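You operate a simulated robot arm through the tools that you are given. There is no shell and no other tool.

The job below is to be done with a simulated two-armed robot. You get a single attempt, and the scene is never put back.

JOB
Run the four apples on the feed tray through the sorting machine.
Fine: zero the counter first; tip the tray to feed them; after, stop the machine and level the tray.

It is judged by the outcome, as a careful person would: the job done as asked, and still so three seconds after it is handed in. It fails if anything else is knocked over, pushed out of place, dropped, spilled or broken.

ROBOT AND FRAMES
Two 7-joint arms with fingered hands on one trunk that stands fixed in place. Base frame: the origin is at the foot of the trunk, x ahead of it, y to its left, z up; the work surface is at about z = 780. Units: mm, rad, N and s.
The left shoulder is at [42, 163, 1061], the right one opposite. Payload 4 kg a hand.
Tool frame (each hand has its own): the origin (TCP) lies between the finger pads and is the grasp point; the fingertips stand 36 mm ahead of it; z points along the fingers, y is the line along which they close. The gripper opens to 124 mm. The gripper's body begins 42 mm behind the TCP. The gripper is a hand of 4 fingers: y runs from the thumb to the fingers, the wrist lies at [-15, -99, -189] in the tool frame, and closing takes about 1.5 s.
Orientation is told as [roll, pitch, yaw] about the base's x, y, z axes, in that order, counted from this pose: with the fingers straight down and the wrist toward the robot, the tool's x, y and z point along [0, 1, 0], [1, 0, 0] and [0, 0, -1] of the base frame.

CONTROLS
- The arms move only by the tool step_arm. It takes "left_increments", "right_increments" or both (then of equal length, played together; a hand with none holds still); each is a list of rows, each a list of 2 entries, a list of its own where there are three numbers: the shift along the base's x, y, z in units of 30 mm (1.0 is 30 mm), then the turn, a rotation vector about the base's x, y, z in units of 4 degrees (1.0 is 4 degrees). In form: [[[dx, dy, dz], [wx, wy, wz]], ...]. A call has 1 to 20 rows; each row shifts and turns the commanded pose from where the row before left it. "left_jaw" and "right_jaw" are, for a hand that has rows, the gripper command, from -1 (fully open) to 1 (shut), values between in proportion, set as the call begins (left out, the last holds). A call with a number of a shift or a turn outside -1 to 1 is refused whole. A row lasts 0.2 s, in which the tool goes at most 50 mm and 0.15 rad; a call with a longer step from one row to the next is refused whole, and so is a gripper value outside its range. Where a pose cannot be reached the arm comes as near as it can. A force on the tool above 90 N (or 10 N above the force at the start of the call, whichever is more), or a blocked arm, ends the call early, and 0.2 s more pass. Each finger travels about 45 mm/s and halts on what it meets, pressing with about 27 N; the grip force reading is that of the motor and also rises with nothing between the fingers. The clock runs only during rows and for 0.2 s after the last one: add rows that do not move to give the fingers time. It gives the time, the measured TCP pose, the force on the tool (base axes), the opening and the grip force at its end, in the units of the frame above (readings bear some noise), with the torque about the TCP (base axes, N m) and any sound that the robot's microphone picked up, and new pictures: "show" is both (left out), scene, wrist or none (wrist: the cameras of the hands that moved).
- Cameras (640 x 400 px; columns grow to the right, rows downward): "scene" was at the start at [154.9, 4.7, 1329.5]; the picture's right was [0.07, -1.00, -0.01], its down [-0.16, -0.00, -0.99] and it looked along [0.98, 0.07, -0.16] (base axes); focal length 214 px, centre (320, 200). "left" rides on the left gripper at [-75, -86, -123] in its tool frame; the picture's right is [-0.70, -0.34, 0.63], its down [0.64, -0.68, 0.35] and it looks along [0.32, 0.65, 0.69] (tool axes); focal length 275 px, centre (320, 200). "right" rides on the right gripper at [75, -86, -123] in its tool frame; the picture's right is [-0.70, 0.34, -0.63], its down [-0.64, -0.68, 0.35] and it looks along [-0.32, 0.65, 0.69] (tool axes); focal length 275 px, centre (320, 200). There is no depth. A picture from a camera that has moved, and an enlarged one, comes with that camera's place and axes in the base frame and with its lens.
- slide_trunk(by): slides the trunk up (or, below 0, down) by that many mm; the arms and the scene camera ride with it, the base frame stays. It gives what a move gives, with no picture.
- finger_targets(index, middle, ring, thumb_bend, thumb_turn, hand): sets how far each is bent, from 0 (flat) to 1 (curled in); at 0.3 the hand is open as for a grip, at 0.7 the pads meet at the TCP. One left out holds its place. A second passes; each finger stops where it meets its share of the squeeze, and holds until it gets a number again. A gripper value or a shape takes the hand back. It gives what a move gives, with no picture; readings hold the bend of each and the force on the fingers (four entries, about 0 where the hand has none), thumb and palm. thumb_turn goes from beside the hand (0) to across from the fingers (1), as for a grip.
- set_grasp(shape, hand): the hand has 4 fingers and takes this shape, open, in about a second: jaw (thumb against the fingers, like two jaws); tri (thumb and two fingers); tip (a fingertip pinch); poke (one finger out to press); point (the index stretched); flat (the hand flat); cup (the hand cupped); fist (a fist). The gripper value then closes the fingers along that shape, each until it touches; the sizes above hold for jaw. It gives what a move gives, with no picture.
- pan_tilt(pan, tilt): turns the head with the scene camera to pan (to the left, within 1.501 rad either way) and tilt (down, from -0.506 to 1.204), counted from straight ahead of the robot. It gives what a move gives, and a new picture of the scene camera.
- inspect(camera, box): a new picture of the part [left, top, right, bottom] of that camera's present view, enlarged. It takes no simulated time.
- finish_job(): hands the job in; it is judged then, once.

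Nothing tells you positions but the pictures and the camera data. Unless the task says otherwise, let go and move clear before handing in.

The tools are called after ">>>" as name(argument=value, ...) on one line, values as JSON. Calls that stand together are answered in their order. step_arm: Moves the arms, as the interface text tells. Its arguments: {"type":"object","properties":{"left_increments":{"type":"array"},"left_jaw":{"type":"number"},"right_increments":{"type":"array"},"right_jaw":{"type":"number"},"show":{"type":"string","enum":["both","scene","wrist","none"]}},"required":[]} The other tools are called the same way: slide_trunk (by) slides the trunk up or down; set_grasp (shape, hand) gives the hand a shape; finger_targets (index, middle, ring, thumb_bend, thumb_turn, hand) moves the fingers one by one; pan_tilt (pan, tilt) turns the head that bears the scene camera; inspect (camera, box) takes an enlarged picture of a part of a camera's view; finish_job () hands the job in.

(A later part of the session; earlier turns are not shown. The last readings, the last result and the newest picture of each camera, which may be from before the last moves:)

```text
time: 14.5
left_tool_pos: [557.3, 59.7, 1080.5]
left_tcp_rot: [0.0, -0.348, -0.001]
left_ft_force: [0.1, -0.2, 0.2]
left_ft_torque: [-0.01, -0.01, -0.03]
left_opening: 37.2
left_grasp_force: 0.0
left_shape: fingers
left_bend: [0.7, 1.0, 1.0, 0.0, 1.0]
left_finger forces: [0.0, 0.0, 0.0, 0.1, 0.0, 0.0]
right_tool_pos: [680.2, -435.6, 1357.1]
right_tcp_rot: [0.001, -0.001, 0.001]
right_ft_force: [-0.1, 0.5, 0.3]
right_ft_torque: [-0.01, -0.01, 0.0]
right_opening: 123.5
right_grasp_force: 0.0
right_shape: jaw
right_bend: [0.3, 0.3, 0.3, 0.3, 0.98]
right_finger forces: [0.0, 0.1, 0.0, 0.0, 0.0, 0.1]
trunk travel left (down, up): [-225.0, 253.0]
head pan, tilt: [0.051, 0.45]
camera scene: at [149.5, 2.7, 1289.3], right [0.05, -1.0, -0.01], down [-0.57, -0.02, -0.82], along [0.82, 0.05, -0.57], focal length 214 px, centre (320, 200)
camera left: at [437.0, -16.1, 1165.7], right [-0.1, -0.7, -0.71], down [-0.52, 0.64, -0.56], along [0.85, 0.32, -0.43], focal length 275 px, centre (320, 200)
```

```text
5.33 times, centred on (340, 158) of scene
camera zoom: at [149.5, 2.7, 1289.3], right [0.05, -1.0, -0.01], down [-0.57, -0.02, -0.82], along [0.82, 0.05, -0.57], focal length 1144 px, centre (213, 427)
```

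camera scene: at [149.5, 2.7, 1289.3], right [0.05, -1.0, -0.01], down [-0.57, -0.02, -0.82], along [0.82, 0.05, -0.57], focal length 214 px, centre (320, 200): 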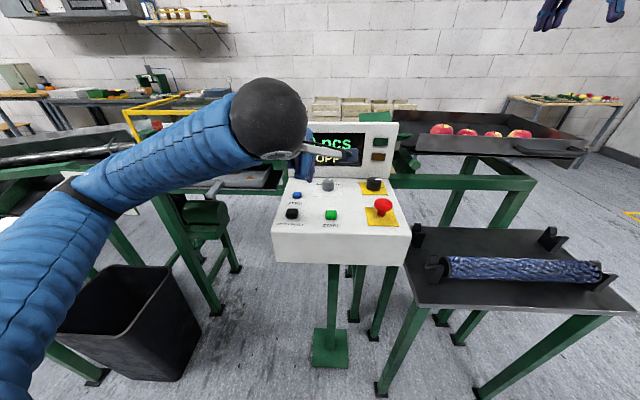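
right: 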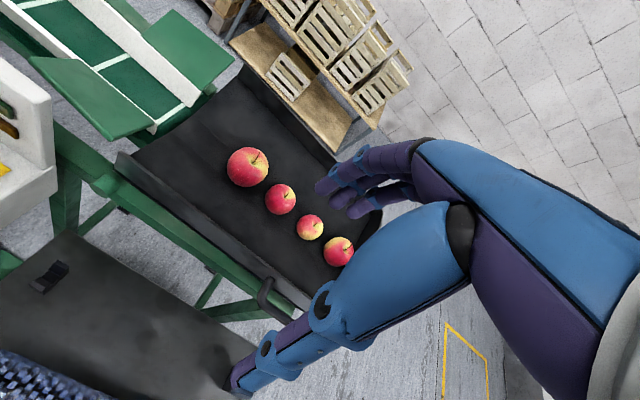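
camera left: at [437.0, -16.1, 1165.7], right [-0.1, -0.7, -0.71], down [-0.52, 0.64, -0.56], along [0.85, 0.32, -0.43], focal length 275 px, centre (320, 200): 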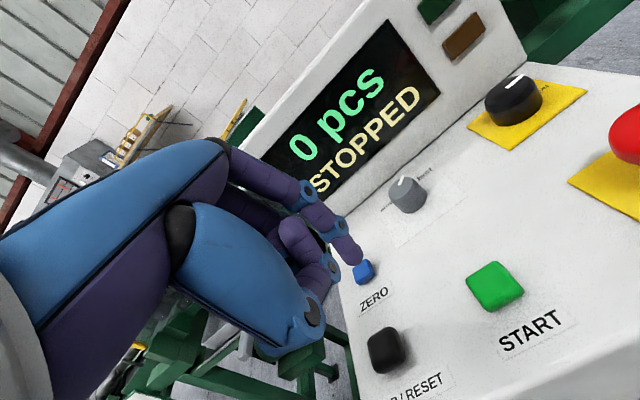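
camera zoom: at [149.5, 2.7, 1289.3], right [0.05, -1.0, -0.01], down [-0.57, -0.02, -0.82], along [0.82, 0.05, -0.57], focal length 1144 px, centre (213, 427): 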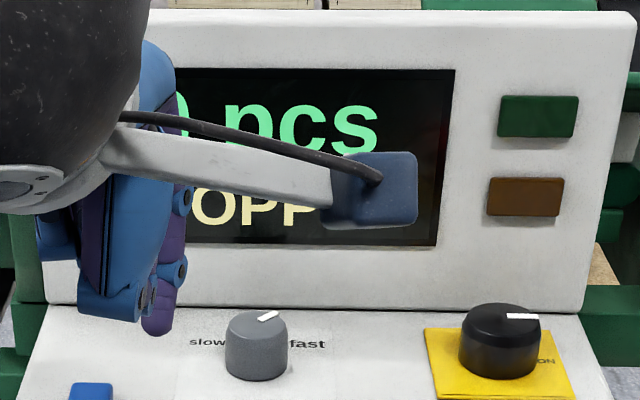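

START is at about (559, -1, 963) and STOP at about (560, 95, 964). Next I bring the right hand (pitched forward) near the tray handle for a close view.

>>> step_arm(right_increments=[[[-0.086, -0.35, -0.575], [0, -0.9375, 0]], [[-0.086, -0.35, -0.575], [0, -0.9375, 0]], [[-0.086, -0.35, -0.575], [0, -0.9375, 0]], [[-0.086, -0.35, -0.575], [0, -0.9375, 0]], [[-0.086, -0.35, -0.575], [0, -0.9375, 0]], [[-0.086, -0.35, -0.575], [0, -0.9375, 0]], [[-0.086, -0.35, -0.575], [0, -0.9375, 0]], [[-0.086, -0.35, -0.575], [0, -0.9375, 0]], [[-0.086, -0.35, -0.575], [0, -0.9375, 0]], [[-0.086, -0.35, -0.575], [0, -0.9375, 0]], [[-0.086, -0.35, -0.575], [0, -0.9375, 0]], [[-0.086, -0.35, -0.575], [0, -0.9375, 0]]], show="wrist")

>>> pan_tilt(pan=-0.6, tilt=0.2)

```text
time: 17.1
left_tool_pos: [559.0, 59.9, 1081.7]
left_tcp_rot: [0.0, -0.349, 0.0]
left_ft_force: [-0.2, -0.1, -0.7]
left_ft_torque: [0.01, 0.03, 0.02]
left_opening: 37.2
left_grasp_force: 0.1
left_shape: fingers
left_bend: [0.7, 1.0, 1.0, 0.0, 1.0]
left_finger forces: [0.0, 0.1, 0.0, 0.0, 0.0, 0.1]
right_tool_pos: [650.2, -562.4, 1149.7]
right_tcp_rot: [-0.001, -0.786, 0.0]
right_ft_force: [0.3, 0.0, -0.2]
right_ft_torque: [-0.01, -0.01, -0.02]
right_opening: 123.7
right_grasp_force: 0.1
right_shape: jaw
right_bend: [0.3, 0.3, 0.3, 0.3, 0.98]
right_finger forces: [0.0, 0.0, 0.0, 0.1, 0.1, 0.0]
trunk travel left (down, up): [-225.0, 253.0]
head pan, tilt: [0.051, 0.45]
camera right: at [503.5, -486.5, 1176.4], right [-0.21, -0.7, 0.69], down [-0.24, -0.65, -0.73], along [0.95, -0.31, -0.03], focal length 275 px, centre (320, 200)
```

right: 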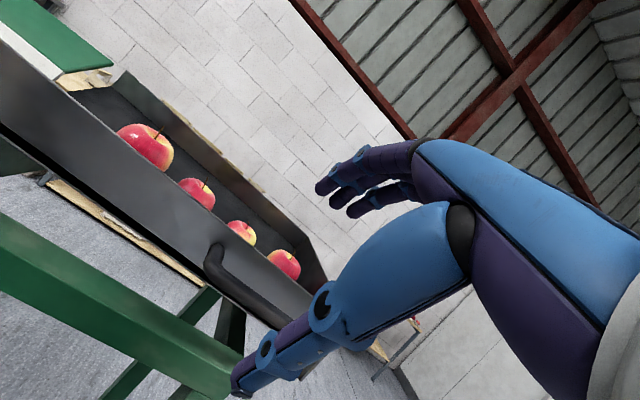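

```text
time: 18.1
left_tool_pos: [559.2, 60.1, 1080.9]
left_tcp_rot: [0.0, -0.349, 0.0]
left_ft_force: [0.7, 0.3, -1.0]
left_ft_torque: [-0.01, -0.01, 0.02]
left_opening: 37.6
left_grasp_force: 0.1
left_shape: fingers
left_bend: [0.7, 1.0, 1.0, 0.0, 1.0]
left_finger forces: [0.0, 0.0, 0.1, 0.0, 0.1, 0.0]
right_tool_pos: [650.9, -561.7, 1149.7]
right_tcp_rot: [0.001, -0.784, 0.0]
right_ft_force: [0.8, 0.3, 0.0]
right_ft_torque: [-0.01, 0.01, 0.04]
right_opening: 123.9
right_grasp_force: 0.1
right_shape: jaw
right_bend: [0.3, 0.3, 0.3, 0.3, 0.98]
right_finger forces: [0.0, 0.0, 0.0, 0.1, 0.1, 0.0]
trunk travel left (down, up): [-225.0, 253.0]
head pan, tilt: [-0.6, 0.201]
camera scene: at [139.1, -54.2, 1314.3], right [-0.56, -0.83, 0.09], down [-0.31, 0.11, -0.94], along [0.77, -0.55, -0.32], focal length 214 px, centre (320, 200)
```

scene: 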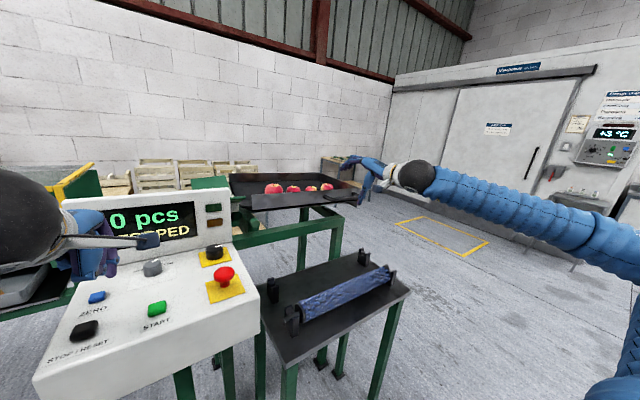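

>>> inspect(camera="right", box=[160, 200, 400, 350])

>>> inspect(camera="scene", box=[220, 140, 420, 265])

>>> inspect(camera="right", box=[0, 60, 240, 210])

```text
2.67 times, centred on (280, 275) of right
camera zoom: at [503.8, -486.6, 1176.6], right [-0.21, -0.7, 0.69], down [-0.24, -0.64, -0.73], along [0.95, -0.32, -0.03], focal length 734 px, centre (427, 0)
```

zoom: 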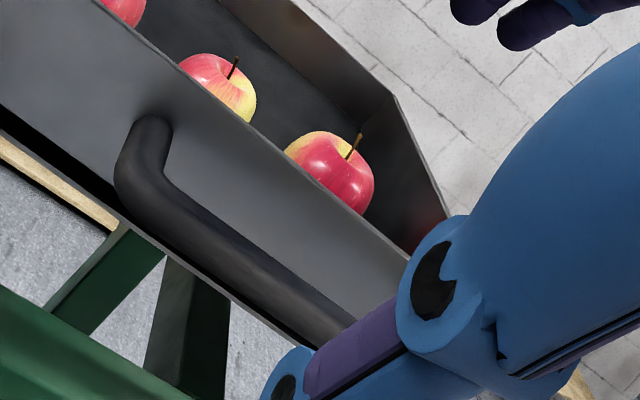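

```text
3.20 times, centred on (320, 202) of scene
camera zoom: at [139.1, -54.2, 1314.3], right [-0.56, -0.83, 0.09], down [-0.31, 0.11, -0.94], along [0.77, -0.55, -0.32], focal length 686 px, centre (320, 192)
```

zoom: 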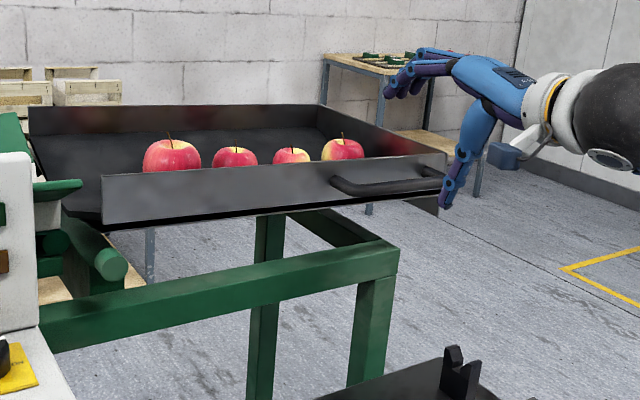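

```text
2.67 times, centred on (120, 135) of right
camera zoom: at [503.8, -486.6, 1176.6], right [-0.21, -0.7, 0.69], down [-0.24, -0.64, -0.73], along [0.95, -0.32, -0.03], focal length 734 px, centre (853, 373)
```

zoom: 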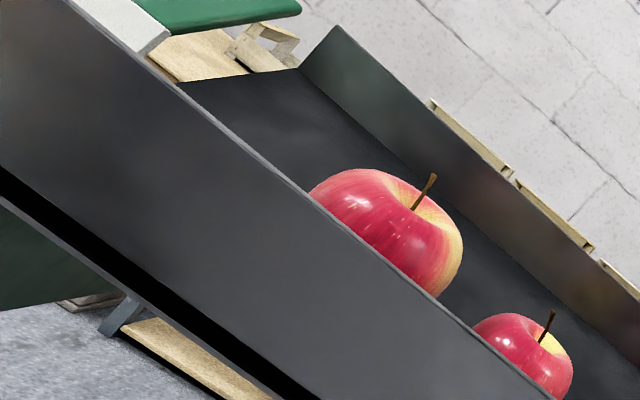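

The handle is a U-bar on the tray's front wall at roughly (770, -540…-720, 1048). I move the right hand to a level, forward-pointing pre-grasp short of the bar and look again.

>>> step_arm(right_increments=[[[0.0, -0.16, -0.26], [0, -0.9375, 0]], [[0.0, -0.16, -0.26], [0, -0.9375, 0]], [[0.0, -0.16, -0.26], [0, -0.9375, 0]], [[0.0, -0.16, -0.26], [0, -0.9375, 0]], [[0.0, -0.16, -0.26], [0, -0.9375, 0]], [[0.0, -0.16, -0.26], [0, -0.9375, 0]], [[0.0, -0.16, -0.26], [0, -0.9375, 0]], [[0.0, -0.16, -0.26], [0, -0.9375, 0]], [[0.0, -0.16, -0.26], [0, -0.9375, 0]], [[0.0, -0.16, -0.26], [0, -0.9375, 0]], [[0.0, -0.16, -0.26], [0, -0.9375, 0]], [[0.0, -0.16, -0.26], [0, -0.9375, 0]]], show="both")

>>> inspect(camera="right", box=[160, 150, 480, 350])

>>> inspect(camera="scene", box=[280, 150, 440, 250])

```text
time: 20.7
left_tool_pos: [559.4, 60.6, 1080.3]
left_tcp_rot: [0.0, -0.349, 0.0]
left_ft_force: [0.1, 0.2, 0.7]
left_ft_torque: [-0.02, 0.02, 0.01]
left_opening: 37.6
left_grasp_force: 0.0
left_shape: fingers
left_bend: [0.7, 1.0, 1.0, 0.0, 1.0]
left_finger forces: [0.0, 0.0, 0.0, 0.0, 0.1, 0.0]
right_tool_pos: [589.8, -667.7, 1090.7]
right_tcp_rot: [0.035, -1.366, -0.096]
right_ft_force: [0.6, 0.7, 0.3]
right_ft_torque: [0.0, 0.02, 0.01]
right_opening: 123.9
right_grasp_force: 0.1
right_shape: jaw
right_bend: [0.3, 0.3, 0.3, 0.3, 0.98]
right_finger forces: [0.0, 0.1, 0.0, 0.1, 0.0, 0.0]
right hand out of reach, approached as far as the arm can: row 3, 4, 5, 6, 7, 8, 11, 12
trunk travel left (down, up): [-225.0, 253.0]
head pan, tilt: [-0.6, 0.201]
camera scene: at [139.1, -54.6, 1314.3], right [-0.56, -0.83, 0.09], down [-0.31, 0.11, -0.94], along [0.77, -0.55, -0.32], focal length 214 px, centre (320, 200)
camera right: at [458.8, -583.8, 1032.0], right [-0.59, -0.66, 0.45], down [0.16, -0.65, -0.74], along [0.79, -0.37, 0.49], focal length 275 px, centre (320, 200)
```

scene: 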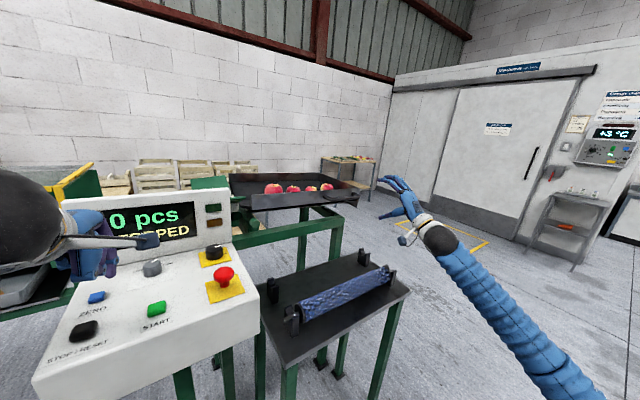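
right: 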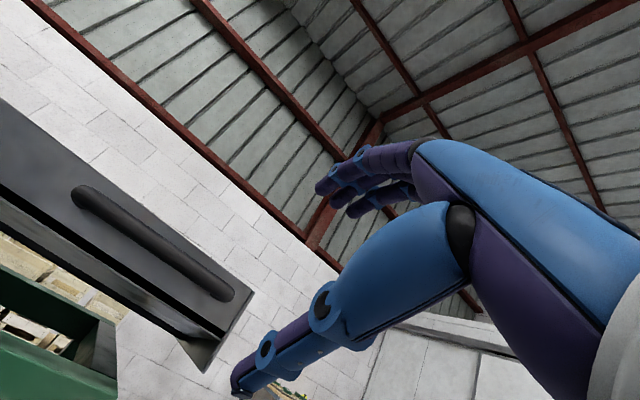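

```text
2.00 times, centred on (320, 250) of right
camera zoom: at [458.8, -583.8, 1032.0], right [-0.59, -0.66, 0.45], down [0.16, -0.65, -0.74], along [0.79, -0.37, 0.49], focal length 551 px, centre (320, 100)
```

zoom: 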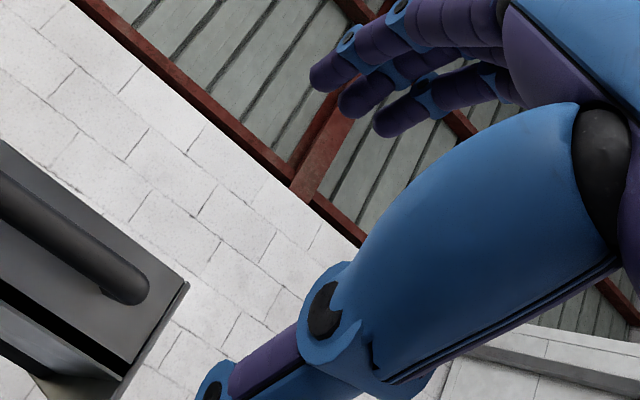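

```text
4.00 times, centred on (360, 200) of scene
camera zoom: at [139.1, -54.6, 1314.3], right [-0.56, -0.83, 0.09], down [-0.31, 0.11, -0.94], along [0.77, -0.55, -0.32], focal length 858 px, centre (160, 200)
```

zoom: 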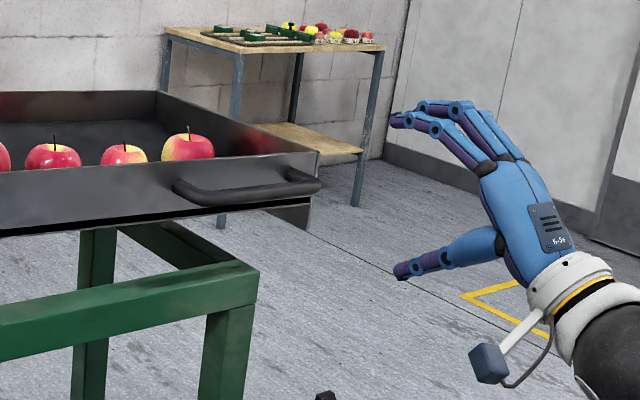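

The level pose isn't reachable well; a top-down "suitcase" grip on the bar (bar about x≈765, y −538…−688, z≈1057) will be stronger, and needs the trunk higher. I raise the trunk and then bring the right hand back up.

>>> slide_trunk(by=180)

>>> step_arm(right_increments=[[[0, 0, 0.3], [0, 0.9, 0]], [[0, 0, 0.3], [0, 0.9, 0]]], show="both")

```text
time: 22.7
left_tool_pos: [560.0, 59.8, 1261.1]
left_tcp_rot: [0.001, -0.349, 0.001]
left_ft_force: [0.1, 0.6, -0.2]
left_ft_torque: [-0.03, -0.02, -0.01]
left_opening: 37.3
left_grasp_force: 0.0
left_shape: fingers
left_bend: [0.7, 1.0, 1.0, 0.0, 1.0]
left_finger forces: [0.0, 0.0, 0.1, 0.0, 0.0, 0.0]
right_tool_pos: [590.2, -667.3, 1271.1]
right_tcp_rot: [0.044, -1.368, -0.11]
right_ft_force: [0.3, 0.1, 0.7]
right_ft_torque: [0.01, -0.02, -0.01]
right_opening: 123.9
right_grasp_force: 0.0
right_shape: jaw
right_bend: [0.3, 0.3, 0.3, 0.3, 0.98]
right_finger forces: [0.1, 0.0, 0.1, 0.1, 0.1, 0.0]
trunk travel left (down, up): [-405.0, 73.0]
head pan, tilt: [-0.6, 0.201]
```

```text
time: 23.3
left_tool_pos: [559.8, 60.6, 1259.8]
left_tcp_rot: [-0.001, -0.35, -0.001]
left_ft_force: [0.4, 0.3, 0.0]
left_ft_torque: [-0.04, 0.01, -0.04]
left_opening: 37.2
left_grasp_force: 0.1
left_shape: fingers
left_bend: [0.7, 1.0, 1.0, 0.0, 1.0]
left_finger forces: [0.1, 0.0, 0.0, 0.0, 0.0, 0.0]
right_tool_pos: [589.0, -666.8, 1288.4]
right_tcp_rot: [0.0, -1.241, -0.068]
right_ft_force: [0.1, 0.4, 0.2]
right_ft_torque: [0.02, 0.01, 0.0]
right_opening: 123.6
right_grasp_force: 0.0
right_shape: jaw
right_bend: [0.3, 0.3, 0.3, 0.3, 0.98]
right_finger forces: [0.0, 0.0, 0.0, 0.0, 0.0, 0.0]
trunk travel left (down, up): [-405.0, 73.0]
head pan, tilt: [-0.6, 0.201]
camera scene: at [74.0, -53.8, 1513.2], right [-0.56, -0.83, 0.01], down [-0.18, 0.11, -0.98], along [0.81, -0.55, -0.21], focal length 214 px, centre (320, 200)
camera right: at [452.9, -582.1, 1246.7], right [-0.54, -0.66, 0.52], down [0.06, -0.65, -0.76], along [0.84, -0.37, 0.39], focal length 275 px, centre (320, 200)
```

scene: 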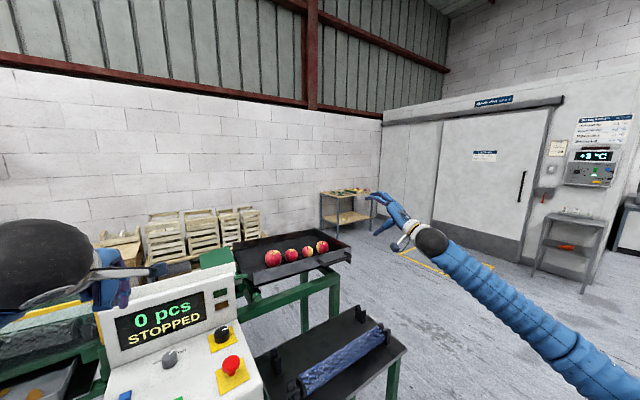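
right: 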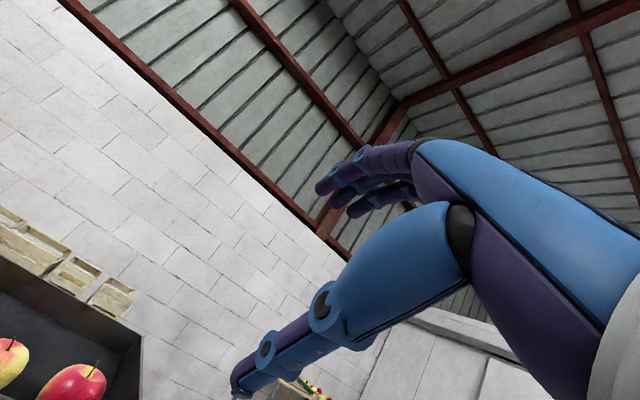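

>>> step_arm(right_increments=[[[0.28, 0.1, -0.16], [0, 0.98, 0.054]], [[0.28, 0.1, -0.16], [0, 0.98, 0.054]], [[0.28, 0.1, -0.16], [0, 0.98, 0.054]], [[0.28, 0.1, -0.16], [0, 0.98, 0.054]], [[0.28, 0.1, -0.16], [0, 0.98, 0.054]], [[0.28, 0.1, -0.16], [0, 0.98, 0.054]], [[0.28, 0.1, -0.16], [0, 0.98, 0.054]], [[0.28, 0.1, -0.16], [0, 0.98, 0.054]], [[0.28, 0.1, -0.16], [0, 0.98, 0.054]], [[0.28, 0.1, -0.16], [0, 0.98, 0.054]], [[0.28, 0.1, -0.16], [0, 0.98, 0.054]], [[0.28, 0.1, -0.16], [0, 0.98, 0.054]], [[0.28, 0.1, -0.16], [0, 0.98, 0.054]], [[0.28, 0.1, -0.16], [0, 0.98, 0.054]], [[0.28, 0.1, -0.16], [0, 0.98, 0.054]], [[0.28, 0.1, -0.16], [0, 0.98, 0.054]], [[0.28, 0.1, -0.16], [0, 0.98, 0.054]], [[0.28, 0.1, -0.16], [0, 0.98, 0.054]]], right_jaw=0.1, show="both")

>>> inspect(camera="right", box=[180, 150, 420, 300])

```text
time: 27.1
left_tool_pos: [561.5, 58.1, 1260.1]
left_tcp_rot: [0.0, -0.347, -0.001]
left_ft_force: [0.0, 0.5, 0.9]
left_ft_torque: [-0.01, 0.02, -0.02]
left_opening: 37.3
left_grasp_force: 0.0
left_shape: fingers
left_bend: [0.7, 1.0, 1.0, 0.0, 1.0]
left_finger forces: [0.1, 0.0, 0.0, 0.0, 0.0, 0.0]
right_tool_pos: [741.5, -613.2, 1201.5]
right_tcp_rot: [-0.025, -0.01, 0.03]
right_ft_force: [0.1, -0.4, -0.1]
right_ft_torque: [-0.01, -0.01, -0.03]
right_opening: 56.0
right_grasp_force: 0.1
right_shape: jaw
right_bend: [0.44, 0.48, 0.46, 0.57, 1.0]
right_finger forces: [0.0, 0.1, 0.0, 0.0, 0.0, 0.1]
trunk travel left (down, up): [-405.0, 73.0]
head pan, tilt: [-0.6, 0.201]
camera scene: at [75.1, -54.1, 1513.0], right [-0.57, -0.82, 0.01], down [-0.18, 0.11, -0.98], along [0.81, -0.55, -0.21], focal length 214 px, centre (320, 200)
camera right: at [653.2, -538.1, 1321.4], right [0.35, -0.67, 0.65], down [-0.66, -0.67, -0.34], along [0.67, -0.31, -0.68], focal length 275 px, centre (320, 200)
```

scene: 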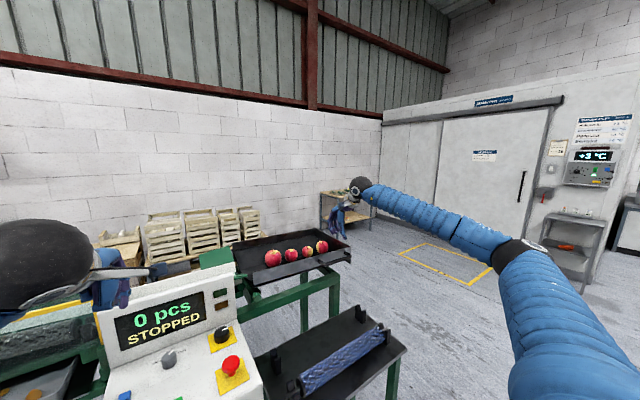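
right: 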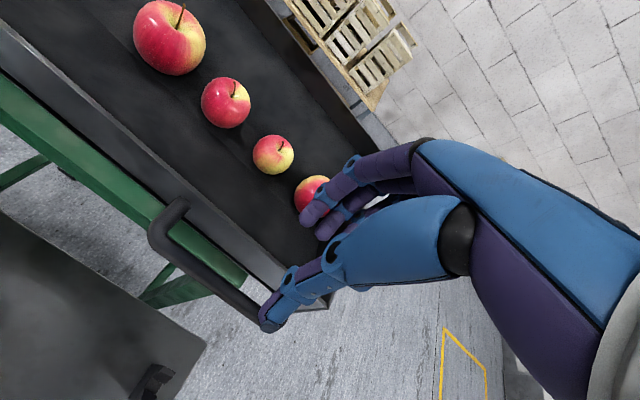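

```text
2.67 times, centred on (300, 225) of right
camera zoom: at [653.2, -538.1, 1321.4], right [0.35, -0.67, 0.65], down [-0.66, -0.67, -0.34], along [0.67, -0.31, -0.68], focal length 734 px, centre (373, 133)
```

zoom: 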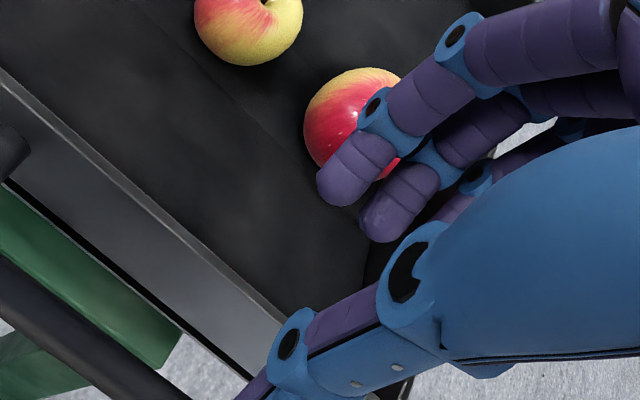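

>>> inspect(camera="right", box=[110, 170, 350, 320])

>>> inspect(camera="right", box=[0, 0, 320, 200])

```text
2.67 times, centred on (230, 245) of right
camera zoom: at [653.2, -538.1, 1321.4], right [0.35, -0.67, 0.65], down [-0.66, -0.67, -0.34], along [0.67, -0.31, -0.68], focal length 734 px, centre (560, 80)
```

zoom: 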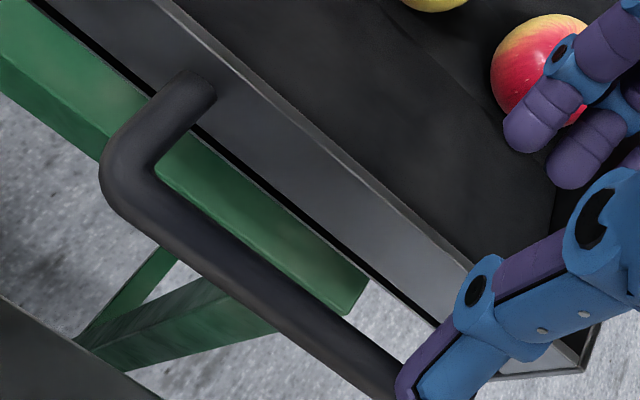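

```text
2.00 times, centred on (160, 100) of right
camera zoom: at [653.2, -538.1, 1321.4], right [0.35, -0.67, 0.65], down [-0.66, -0.67, -0.34], along [0.67, -0.31, -0.68], focal length 551 px, centre (640, 400)
```

zoom: 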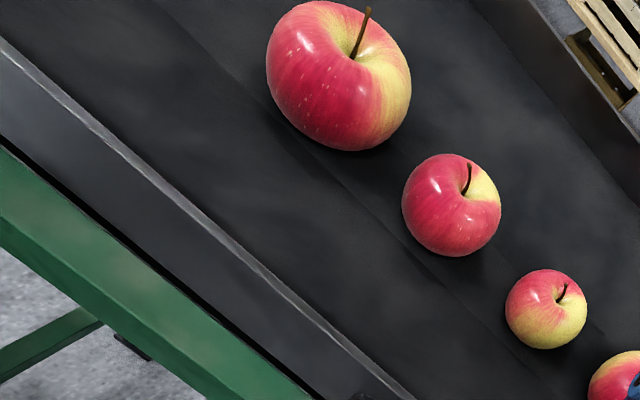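

The bar axis is now measured at about x≈743, z≈1060 with the tray wall at x≈782, so a 31 mm gap. I pitch the right hand to −45° so fingers hang vertically into that gap and the thumb comes from below/front, staying above for a check.

>>> step_arm(right_increments=[[[-0.065, 0, -0.2], [0.03, -0.9375, -0.036]], [[-0.065, 0, -0.2], [0.03, -0.9375, -0.036]], [[-0.065, 0, -0.2], [0.03, -0.9375, -0.036]], [[-0.065, 0, -0.2], [0.03, -0.9375, -0.036]], [[-0.065, 0, -0.2], [0.03, -0.9375, -0.036]], [[-0.065, 0, -0.2], [0.03, -0.9375, -0.036]], [[-0.065, 0, -0.2], [0.03, -0.9375, -0.036]], [[-0.065, 0, -0.2], [0.03, -0.9375, -0.036]], [[-0.065, 0, -0.2], [0.03, -0.9375, -0.036]], [[-0.065, 0, -0.2], [0.03, -0.9375, -0.036]], [[-0.065, 0, -0.2], [0.03, -0.9375, -0.036]], [[-0.065, 0, -0.2], [0.03, -0.9375, -0.036]]], right_jaw=-0.13, show="both")

>>> inspect(camera="right", box=[160, 150, 400, 300])

>>> inspect(camera="scene", box=[220, 160, 400, 272])

```text
time: 29.7
left_tool_pos: [560.4, 59.8, 1259.4]
left_tcp_rot: [0.0, -0.347, 0.001]
left_ft_force: [0.3, -0.2, 0.2]
left_ft_torque: [0.01, 0.03, 0.02]
left_opening: 37.6
left_grasp_force: 0.1
left_shape: fingers
left_bend: [0.7, 1.0, 1.0, 0.0, 1.0]
left_finger forces: [0.2, 0.1, 0.1, 0.0, 0.0, 0.0]
right_tool_pos: [725.9, -599.2, 1136.1]
right_tcp_rot: [-0.018, -0.751, 0.02]
right_ft_force: [0.0, 0.0, -0.2]
right_ft_torque: [-0.03, 0.03, 0.01]
right_opening: 69.9
right_grasp_force: 0.2
right_shape: jaw
right_bend: [0.39, 0.43, 0.41, 0.54, 0.99]
right_finger forces: [0.0, 0.0, 0.1, 0.0, 0.1, 0.1]
right hand out of reach, approached as far as the arm can: row 12
trunk travel left (down, up): [-405.0, 73.0]
head pan, tilt: [-0.6, 0.201]
camera scene: at [75.0, -54.2, 1513.0], right [-0.57, -0.82, 0.01], down [-0.18, 0.11, -0.98], along [0.81, -0.55, -0.21], focal length 214 px, centre (320, 200)
camera right: at [579.9, -525.7, 1166.5], right [-0.18, -0.69, 0.7], down [-0.26, -0.66, -0.71], along [0.95, -0.31, -0.06], focal length 275 px, centre (320, 200)
```

scene: 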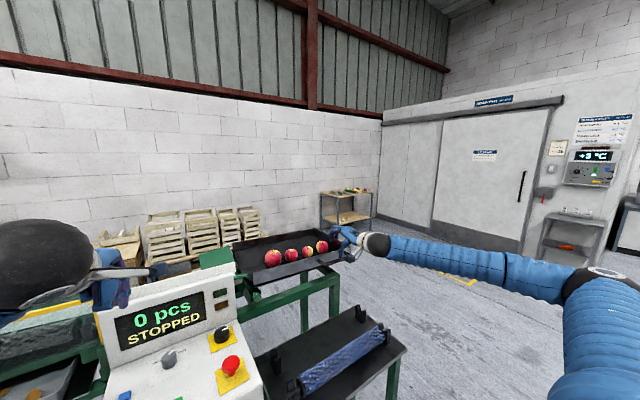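
right: 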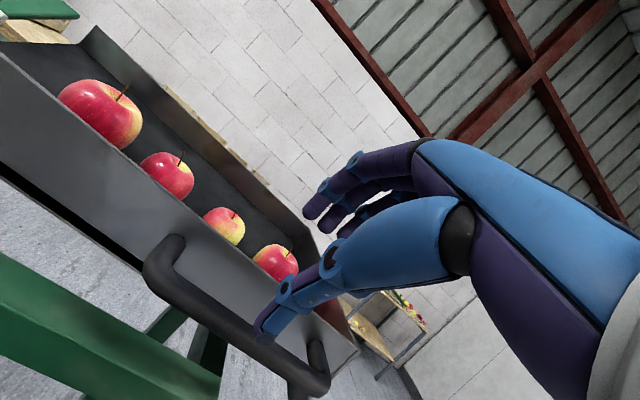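

```text
2.67 times, centred on (280, 225) of right
camera zoom: at [579.9, -525.7, 1166.5], right [-0.18, -0.69, 0.7], down [-0.26, -0.66, -0.71], along [0.95, -0.31, -0.06], focal length 734 px, centre (427, 133)
```

zoom: 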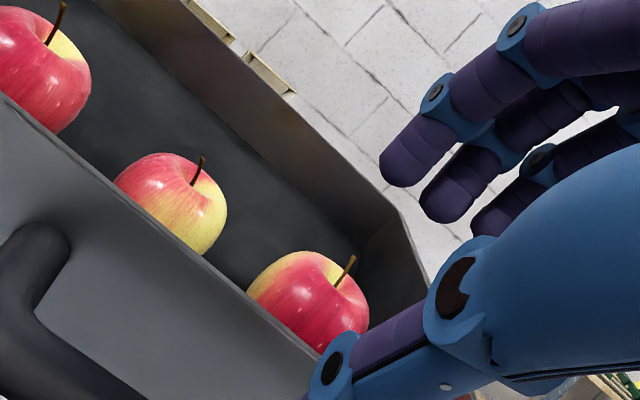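

```text
3.56 times, centred on (310, 216) of scene
camera zoom: at [75.0, -54.2, 1513.0], right [-0.57, -0.82, 0.01], down [-0.18, 0.11, -0.98], along [0.81, -0.55, -0.21], focal length 763 px, centre (356, 143)
```

zoom: 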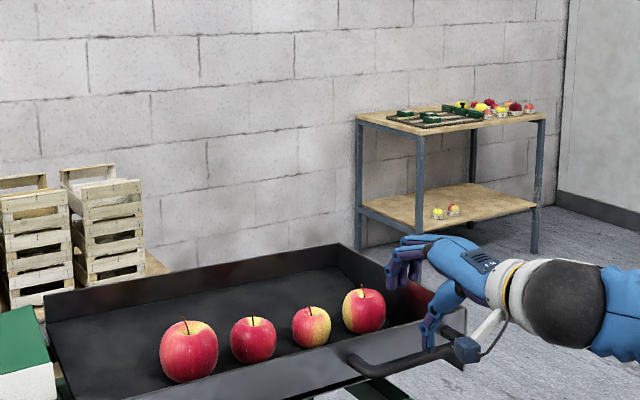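

The bar is confirmed at x≈743, z≈1060. The forward pitch needs a lower shoulder, so I back both hands off upward and then lower the trunk.

>>> step_arm(right_increments=[[[-0.467, 0, 0.9], [0, 0, 0]], [[-0.467, 0, 0.9], [0, 0, 0]], [[-0.467, 0, 0.9], [0, 0, 0]], [[-0.467, 0, 0.9], [0, 0, 0]], [[-0.467, 0, 0.9], [0, 0, 0]], [[-0.467, 0, 0.9], [0, 0, 0]], [[-0.467, 0, 0.9], [0, 0, 0]], [[-0.467, 0, 0.9], [0, 0, 0]], [[-0.467, 0, 0.9], [0, 0, 0]]], left_increments=[[[0, 0, 0.33], [0, 0, 0]], [[0, 0, 0.33], [0, 0, 0]], [[0, 0, 0.33], [0, 0, 0]], [[0, 0, 0.33], [0, 0, 0]], [[0, 0, 0.33], [0, 0, 0]], [[0, 0, 0.33], [0, 0, 0]], [[0, 0, 0.33], [0, 0, 0]], [[0, 0, 0.33], [0, 0, 0]], [[0, 0, 0.33], [0, 0, 0]]], show="none")

>>> slide_trunk(by=-240)

>>> pan_tilt(pan=-0.4, tilt=0.3)

```text
time: 31.7
left_tool_pos: [560.4, 58.5, 1349.7]
left_tcp_rot: [0.0, -0.348, 0.002]
left_ft_force: [-0.6, -0.5, -0.2]
left_ft_torque: [0.03, 0.04, -0.02]
left_opening: 37.2
left_grasp_force: 0.0
left_shape: fingers
left_bend: [0.7, 1.0, 1.0, 0.0, 1.0]
left_finger forces: [0.0, 0.1, 0.0, 0.0, 0.0, 0.0]
right_tool_pos: [600.6, -605.0, 1363.7]
right_tcp_rot: [-0.009, -0.796, -0.007]
right_ft_force: [0.5, 0.1, -0.1]
right_ft_torque: [0.0, 0.03, 0.0]
right_opening: 69.9
right_grasp_force: 0.0
right_shape: jaw
right_bend: [0.39, 0.43, 0.41, 0.54, 0.99]
right_finger forces: [0.0, 0.0, 0.1, 0.0, 0.0, 0.0]
right hand out of reach, approached as far as the arm can: row 1
trunk travel left (down, up): [-405.0, 73.0]
head pan, tilt: [-0.6, 0.201]
```

```text
time: 34.2
left_tool_pos: [558.7, 59.2, 1110.7]
left_tcp_rot: [0.0, -0.35, 0.001]
left_ft_force: [0.1, -0.1, -0.1]
left_ft_torque: [0.0, 0.0, 0.03]
left_opening: 37.3
left_grasp_force: 0.1
left_shape: fingers
left_bend: [0.7, 1.0, 1.0, 0.0, 1.0]
left_finger forces: [0.0, 0.1, 0.1, 0.0, 0.0, 0.0]
right_tool_pos: [599.7, -606.1, 1125.5]
right_tcp_rot: [-0.008, -0.798, -0.007]
right_ft_force: [-0.2, -0.3, 0.5]
right_ft_torque: [-0.04, 0.01, 0.03]
right_opening: 70.4
right_grasp_force: 0.2
right_shape: jaw
right_bend: [0.39, 0.43, 0.41, 0.54, 0.99]
right_finger forces: [0.1, 0.0, 0.0, 0.0, 0.1, 0.0]
trunk travel left (down, up): [-165.0, 313.0]
head pan, tilt: [-0.6, 0.201]
```

```text
time: 34.9
left_tool_pos: [560.6, 60.0, 1109.5]
left_tcp_rot: [0.0, -0.349, 0.0]
left_ft_force: [-0.6, 0.4, 0.0]
left_ft_torque: [-0.01, 0.02, -0.01]
left_opening: 37.2
left_grasp_force: 0.0
left_shape: fingers
left_bend: [0.7, 1.0, 1.0, 0.0, 1.0]
left_finger forces: [0.0, 0.0, 0.0, 0.0, 0.0, 0.0]
right_tool_pos: [600.7, -605.2, 1124.1]
right_tcp_rot: [-0.008, -0.798, -0.007]
right_ft_force: [0.3, -0.4, -0.6]
right_ft_torque: [-0.01, -0.03, 0.0]
right_opening: 70.1
right_grasp_force: 0.1
right_shape: jaw
right_bend: [0.39, 0.43, 0.41, 0.54, 0.99]
right_finger forces: [0.0, 0.0, 0.1, 0.0, 0.0, 0.1]
trunk travel left (down, up): [-165.0, 313.0]
head pan, tilt: [-0.4, 0.3]
camera scene: at [181.4, -38.0, 1228.5], right [-0.38, -0.92, 0.09], down [-0.49, 0.12, -0.87], along [0.79, -0.37, -0.49], focal length 214 px, centre (320, 200)
```

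scene: 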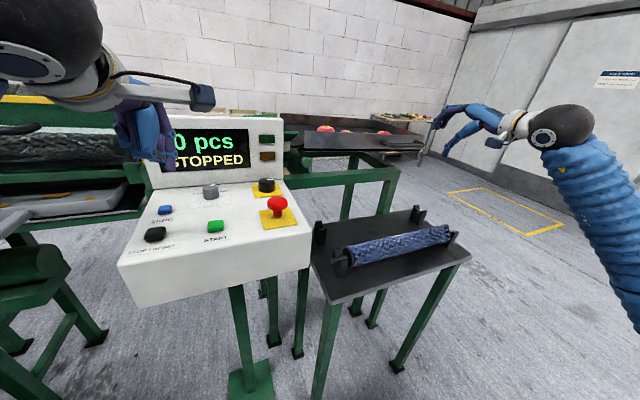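

>>> step_arm(right_increments=[[[0.78, -0.04, -0.05], [0, 0, 0]], [[0.78, -0.04, -0.05], [0, 0, 0]], [[0.78, -0.04, -0.05], [0, 0, 0]], [[0.78, -0.04, -0.05], [0, 0, 0]], [[0.78, -0.04, -0.05], [0, 0, 0]]], show="both")

>>> inspect(camera="right", box=[160, 170, 400, 320])

>>> inspect(camera="scene", box=[300, 80, 480, 192])

```text
time: 36.1
left_tool_pos: [559.8, 60.7, 1109.0]
left_tcp_rot: [-0.001, -0.35, 0.0]
left_ft_force: [1.2, -0.5, -1.2]
left_ft_torque: [0.02, -0.02, 0.01]
left_opening: 37.6
left_grasp_force: 0.0
left_shape: fingers
left_bend: [0.7, 1.0, 1.0, 0.0, 1.0]
left_finger forces: [0.0, 0.0, 0.1, 0.0, 0.0, 0.0]
right_tool_pos: [716.9, -609.7, 1117.1]
right_tcp_rot: [-0.01, -0.798, -0.007]
right_ft_force: [0.5, -0.7, -0.1]
right_ft_torque: [0.0, 0.01, 0.03]
right_opening: 69.8
right_grasp_force: 0.0
right_shape: jaw
right_bend: [0.39, 0.43, 0.41, 0.54, 0.99]
right_finger forces: [0.0, 0.0, 0.0, 0.0, 0.0, 0.0]
trunk travel left (down, up): [-165.0, 313.0]
head pan, tilt: [-0.4, 0.3]
camera scene: at [181.3, -37.3, 1228.5], right [-0.38, -0.92, 0.09], down [-0.49, 0.11, -0.87], along [0.79, -0.37, -0.49], focal length 214 px, centre (320, 200)
camera right: at [571.3, -533.4, 1141.8], right [-0.23, -0.69, 0.69], down [-0.24, -0.65, -0.73], along [0.94, -0.33, -0.02], focal length 275 px, centre (320, 200)
```

scene: 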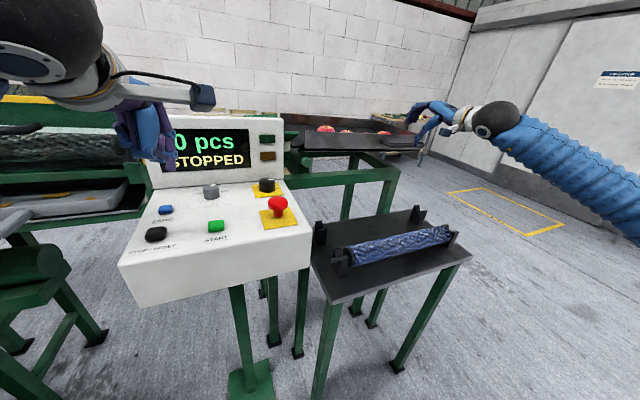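
right: 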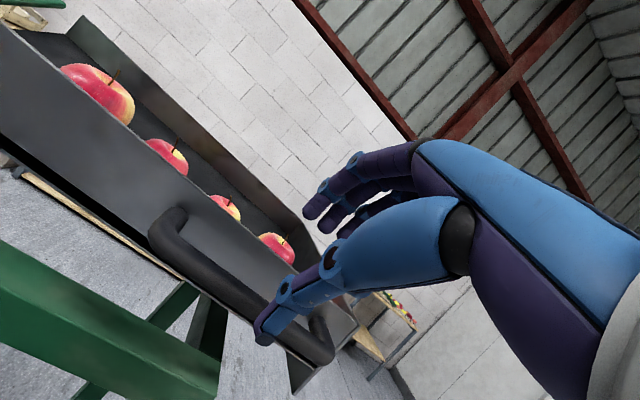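

```text
2.67 times, centred on (280, 245) of right
camera zoom: at [571.3, -533.4, 1141.8], right [-0.23, -0.69, 0.69], down [-0.24, -0.65, -0.73], along [0.94, -0.33, -0.02], focal length 734 px, centre (427, 80)
```

zoom: 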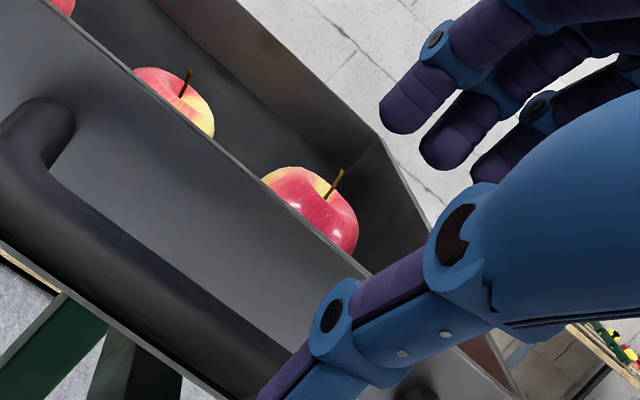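

```text
3.56 times, centred on (390, 136) of scene
camera zoom: at [181.3, -37.3, 1228.5], right [-0.38, -0.92, 0.09], down [-0.49, 0.11, -0.87], along [0.79, -0.37, -0.49], focal length 763 px, centre (71, 428)
```

zoom: 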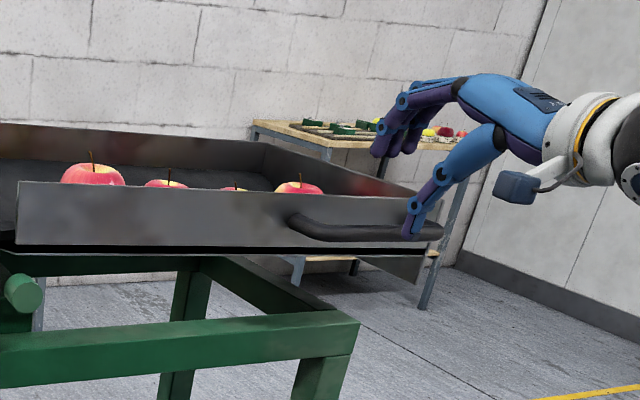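

Geometry now: fingertips sit ~42 mm ahead of the TCP, thumb tip ~53 mm below it. I back off, drop to z≈1085 so the thumb passes under and fingers over the bar, then go forward.

>>> step_arm(right_increments=[[[-0.62, 0, 0], [0, 0, 0]], [[-0.62, 0, 0], [0, 0, 0]], [[0, 0, -0.5], [0, 0, 0]], [[0, 0, -0.5], [0, 0, 0]]], show="both")

>>> inspect(camera="right", box=[200, 170, 440, 320])

>>> inspect(camera="scene", box=[340, 90, 480, 178])

```text
time: 37.1
left_tool_pos: [560.0, 60.3, 1109.2]
left_tcp_rot: [-0.002, -0.35, 0.001]
left_ft_force: [0.4, 0.2, 0.6]
left_ft_torque: [0.03, -0.01, -0.01]
left_opening: 37.2
left_grasp_force: 0.1
left_shape: fingers
left_bend: [0.7, 1.0, 1.0, 0.0, 1.0]
left_finger forces: [0.1, 0.0, 0.1, 0.1, 0.0, 0.0]
right_tool_pos: [681.4, -611.8, 1087.8]
right_tcp_rot: [-0.007, -0.797, -0.006]
right_ft_force: [0.4, -0.6, -0.1]
right_ft_torque: [-0.01, 0.0, -0.03]
right_opening: 70.1
right_grasp_force: 0.1
right_shape: jaw
right_bend: [0.39, 0.43, 0.41, 0.54, 0.99]
right_finger forces: [0.0, 0.0, 0.1, 0.0, 0.1, 0.0]
trunk travel left (down, up): [-165.0, 313.0]
head pan, tilt: [-0.4, 0.3]
camera scene: at [181.5, -38.1, 1228.4], right [-0.38, -0.92, 0.09], down [-0.49, 0.12, -0.87], along [0.79, -0.37, -0.49], focal length 214 px, centre (320, 200)
camera right: at [534.4, -534.8, 1110.7], right [-0.23, -0.69, 0.69], down [-0.24, -0.65, -0.73], along [0.94, -0.33, -0.02], focal length 275 px, centre (320, 200)
```

scene: 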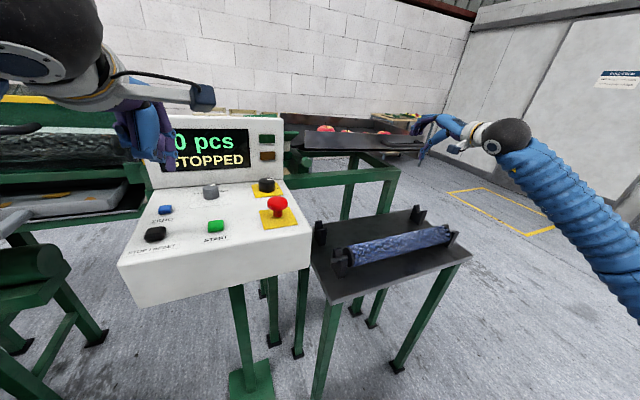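
right: 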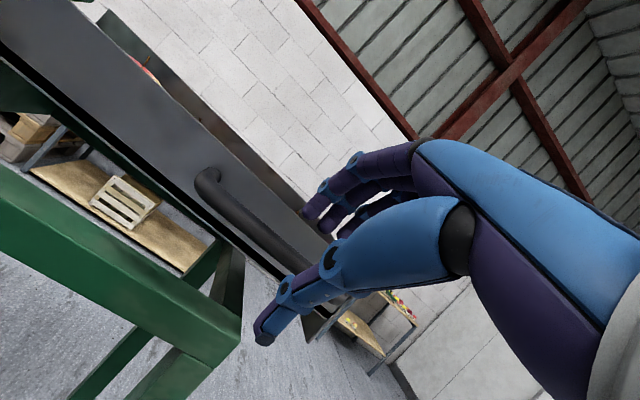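

```text
2.67 times, centred on (320, 245) of right
camera zoom: at [534.4, -534.8, 1110.7], right [-0.23, -0.69, 0.69], down [-0.24, -0.65, -0.73], along [0.94, -0.33, -0.02], focal length 734 px, centre (320, 80)
```

zoom: 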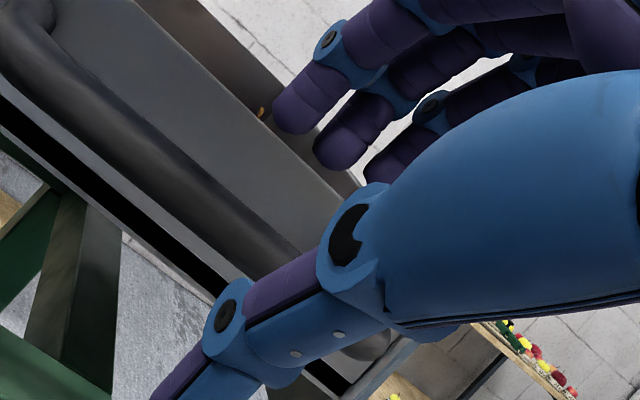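

```text
4.55 times, centred on (410, 134) of scene
camera zoom: at [181.5, -38.1, 1228.4], right [-0.38, -0.92, 0.09], down [-0.49, 0.12, -0.87], along [0.79, -0.37, -0.49], focal length 975 px, centre (-89, 500)
```

zoom: 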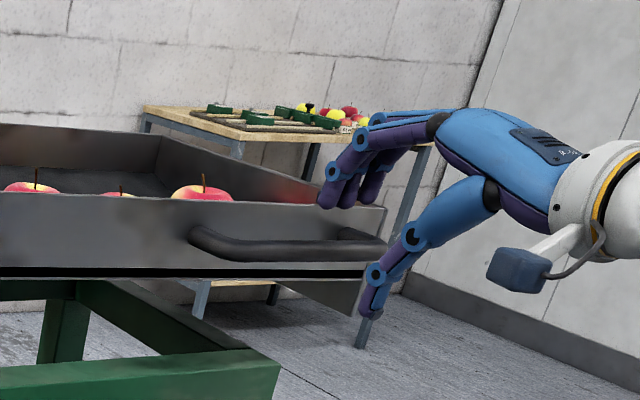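

>>> step_arm(right_increments=[[[0.372, 0, -0.05], [0, 0, 0]], [[0.372, 0, -0.05], [0, 0, 0]], [[0.372, 0, -0.05], [0, 0, 0]], [[0.372, 0, -0.05], [0, 0, 0]]], show="both")

>>> inspect(camera="right", box=[200, 170, 440, 320])

>>> inspect(camera="scene", box=[340, 90, 480, 178])

```text
time: 38.1
left_tool_pos: [560.1, 59.0, 1110.1]
left_tcp_rot: [0.0, -0.35, 0.0]
left_ft_force: [0.4, -0.4, 0.1]
left_ft_torque: [-0.03, -0.02, 0.03]
left_opening: 37.2
left_grasp_force: 0.1
left_shape: fingers
left_bend: [0.7, 1.0, 1.0, 0.0, 1.0]
left_finger forces: [0.0, 0.1, 0.1, 0.0, 0.0, 0.1]
right_tool_pos: [724.2, -611.8, 1082.7]
right_tcp_rot: [-0.009, -0.796, -0.007]
right_ft_force: [-0.9, -0.4, -0.1]
right_ft_torque: [-0.03, 0.01, 0.0]
right_opening: 70.0
right_grasp_force: 0.1
right_shape: jaw
right_bend: [0.39, 0.43, 0.41, 0.54, 0.99]
right_finger forces: [0.1, 0.0, 0.0, 0.0, 0.0, 0.2]
trunk travel left (down, up): [-165.0, 313.0]
head pan, tilt: [-0.4, 0.3]
camera scene: at [181.3, -37.7, 1228.5], right [-0.38, -0.92, 0.09], down [-0.49, 0.12, -0.87], along [0.79, -0.37, -0.49], focal length 214 px, centre (320, 200)
camera right: at [578.8, -534.5, 1105.3], right [-0.23, -0.69, 0.69], down [-0.24, -0.65, -0.73], along [0.94, -0.33, -0.02], focal length 275 px, centre (320, 200)
```

scene: 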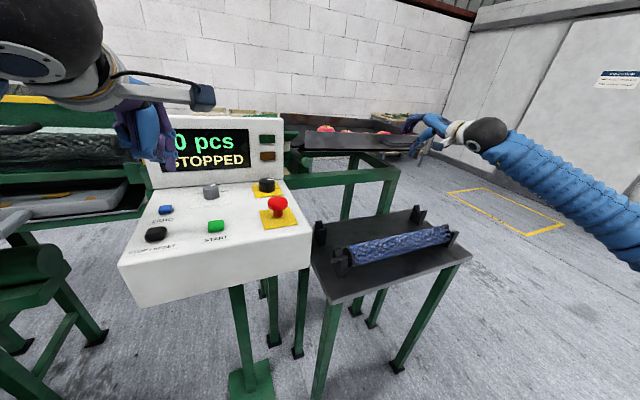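
right: 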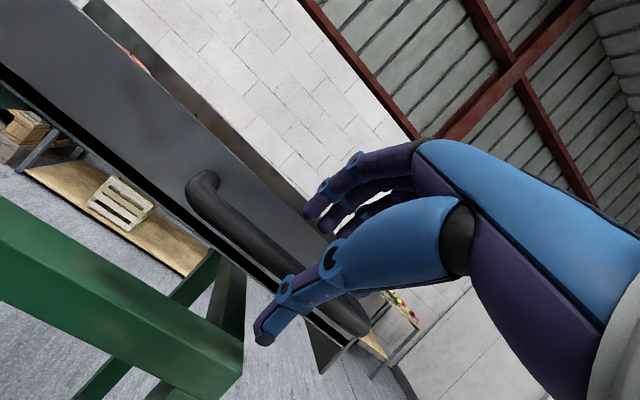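

```text
2.67 times, centred on (320, 245) of right
camera zoom: at [578.8, -534.5, 1105.3], right [-0.23, -0.69, 0.69], down [-0.24, -0.65, -0.73], along [0.94, -0.33, -0.02], focal length 734 px, centre (320, 80)
```

zoom: 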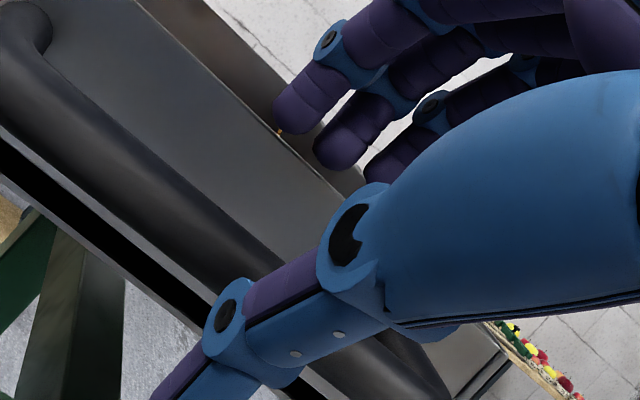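

```text
4.55 times, centred on (410, 134) of scene
camera zoom: at [181.3, -37.7, 1228.5], right [-0.38, -0.92, 0.09], down [-0.49, 0.12, -0.87], along [0.79, -0.37, -0.49], focal length 975 px, centre (-89, 500)
```

zoom: 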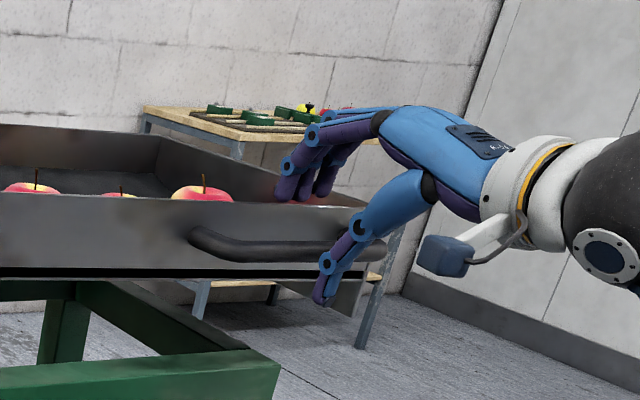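

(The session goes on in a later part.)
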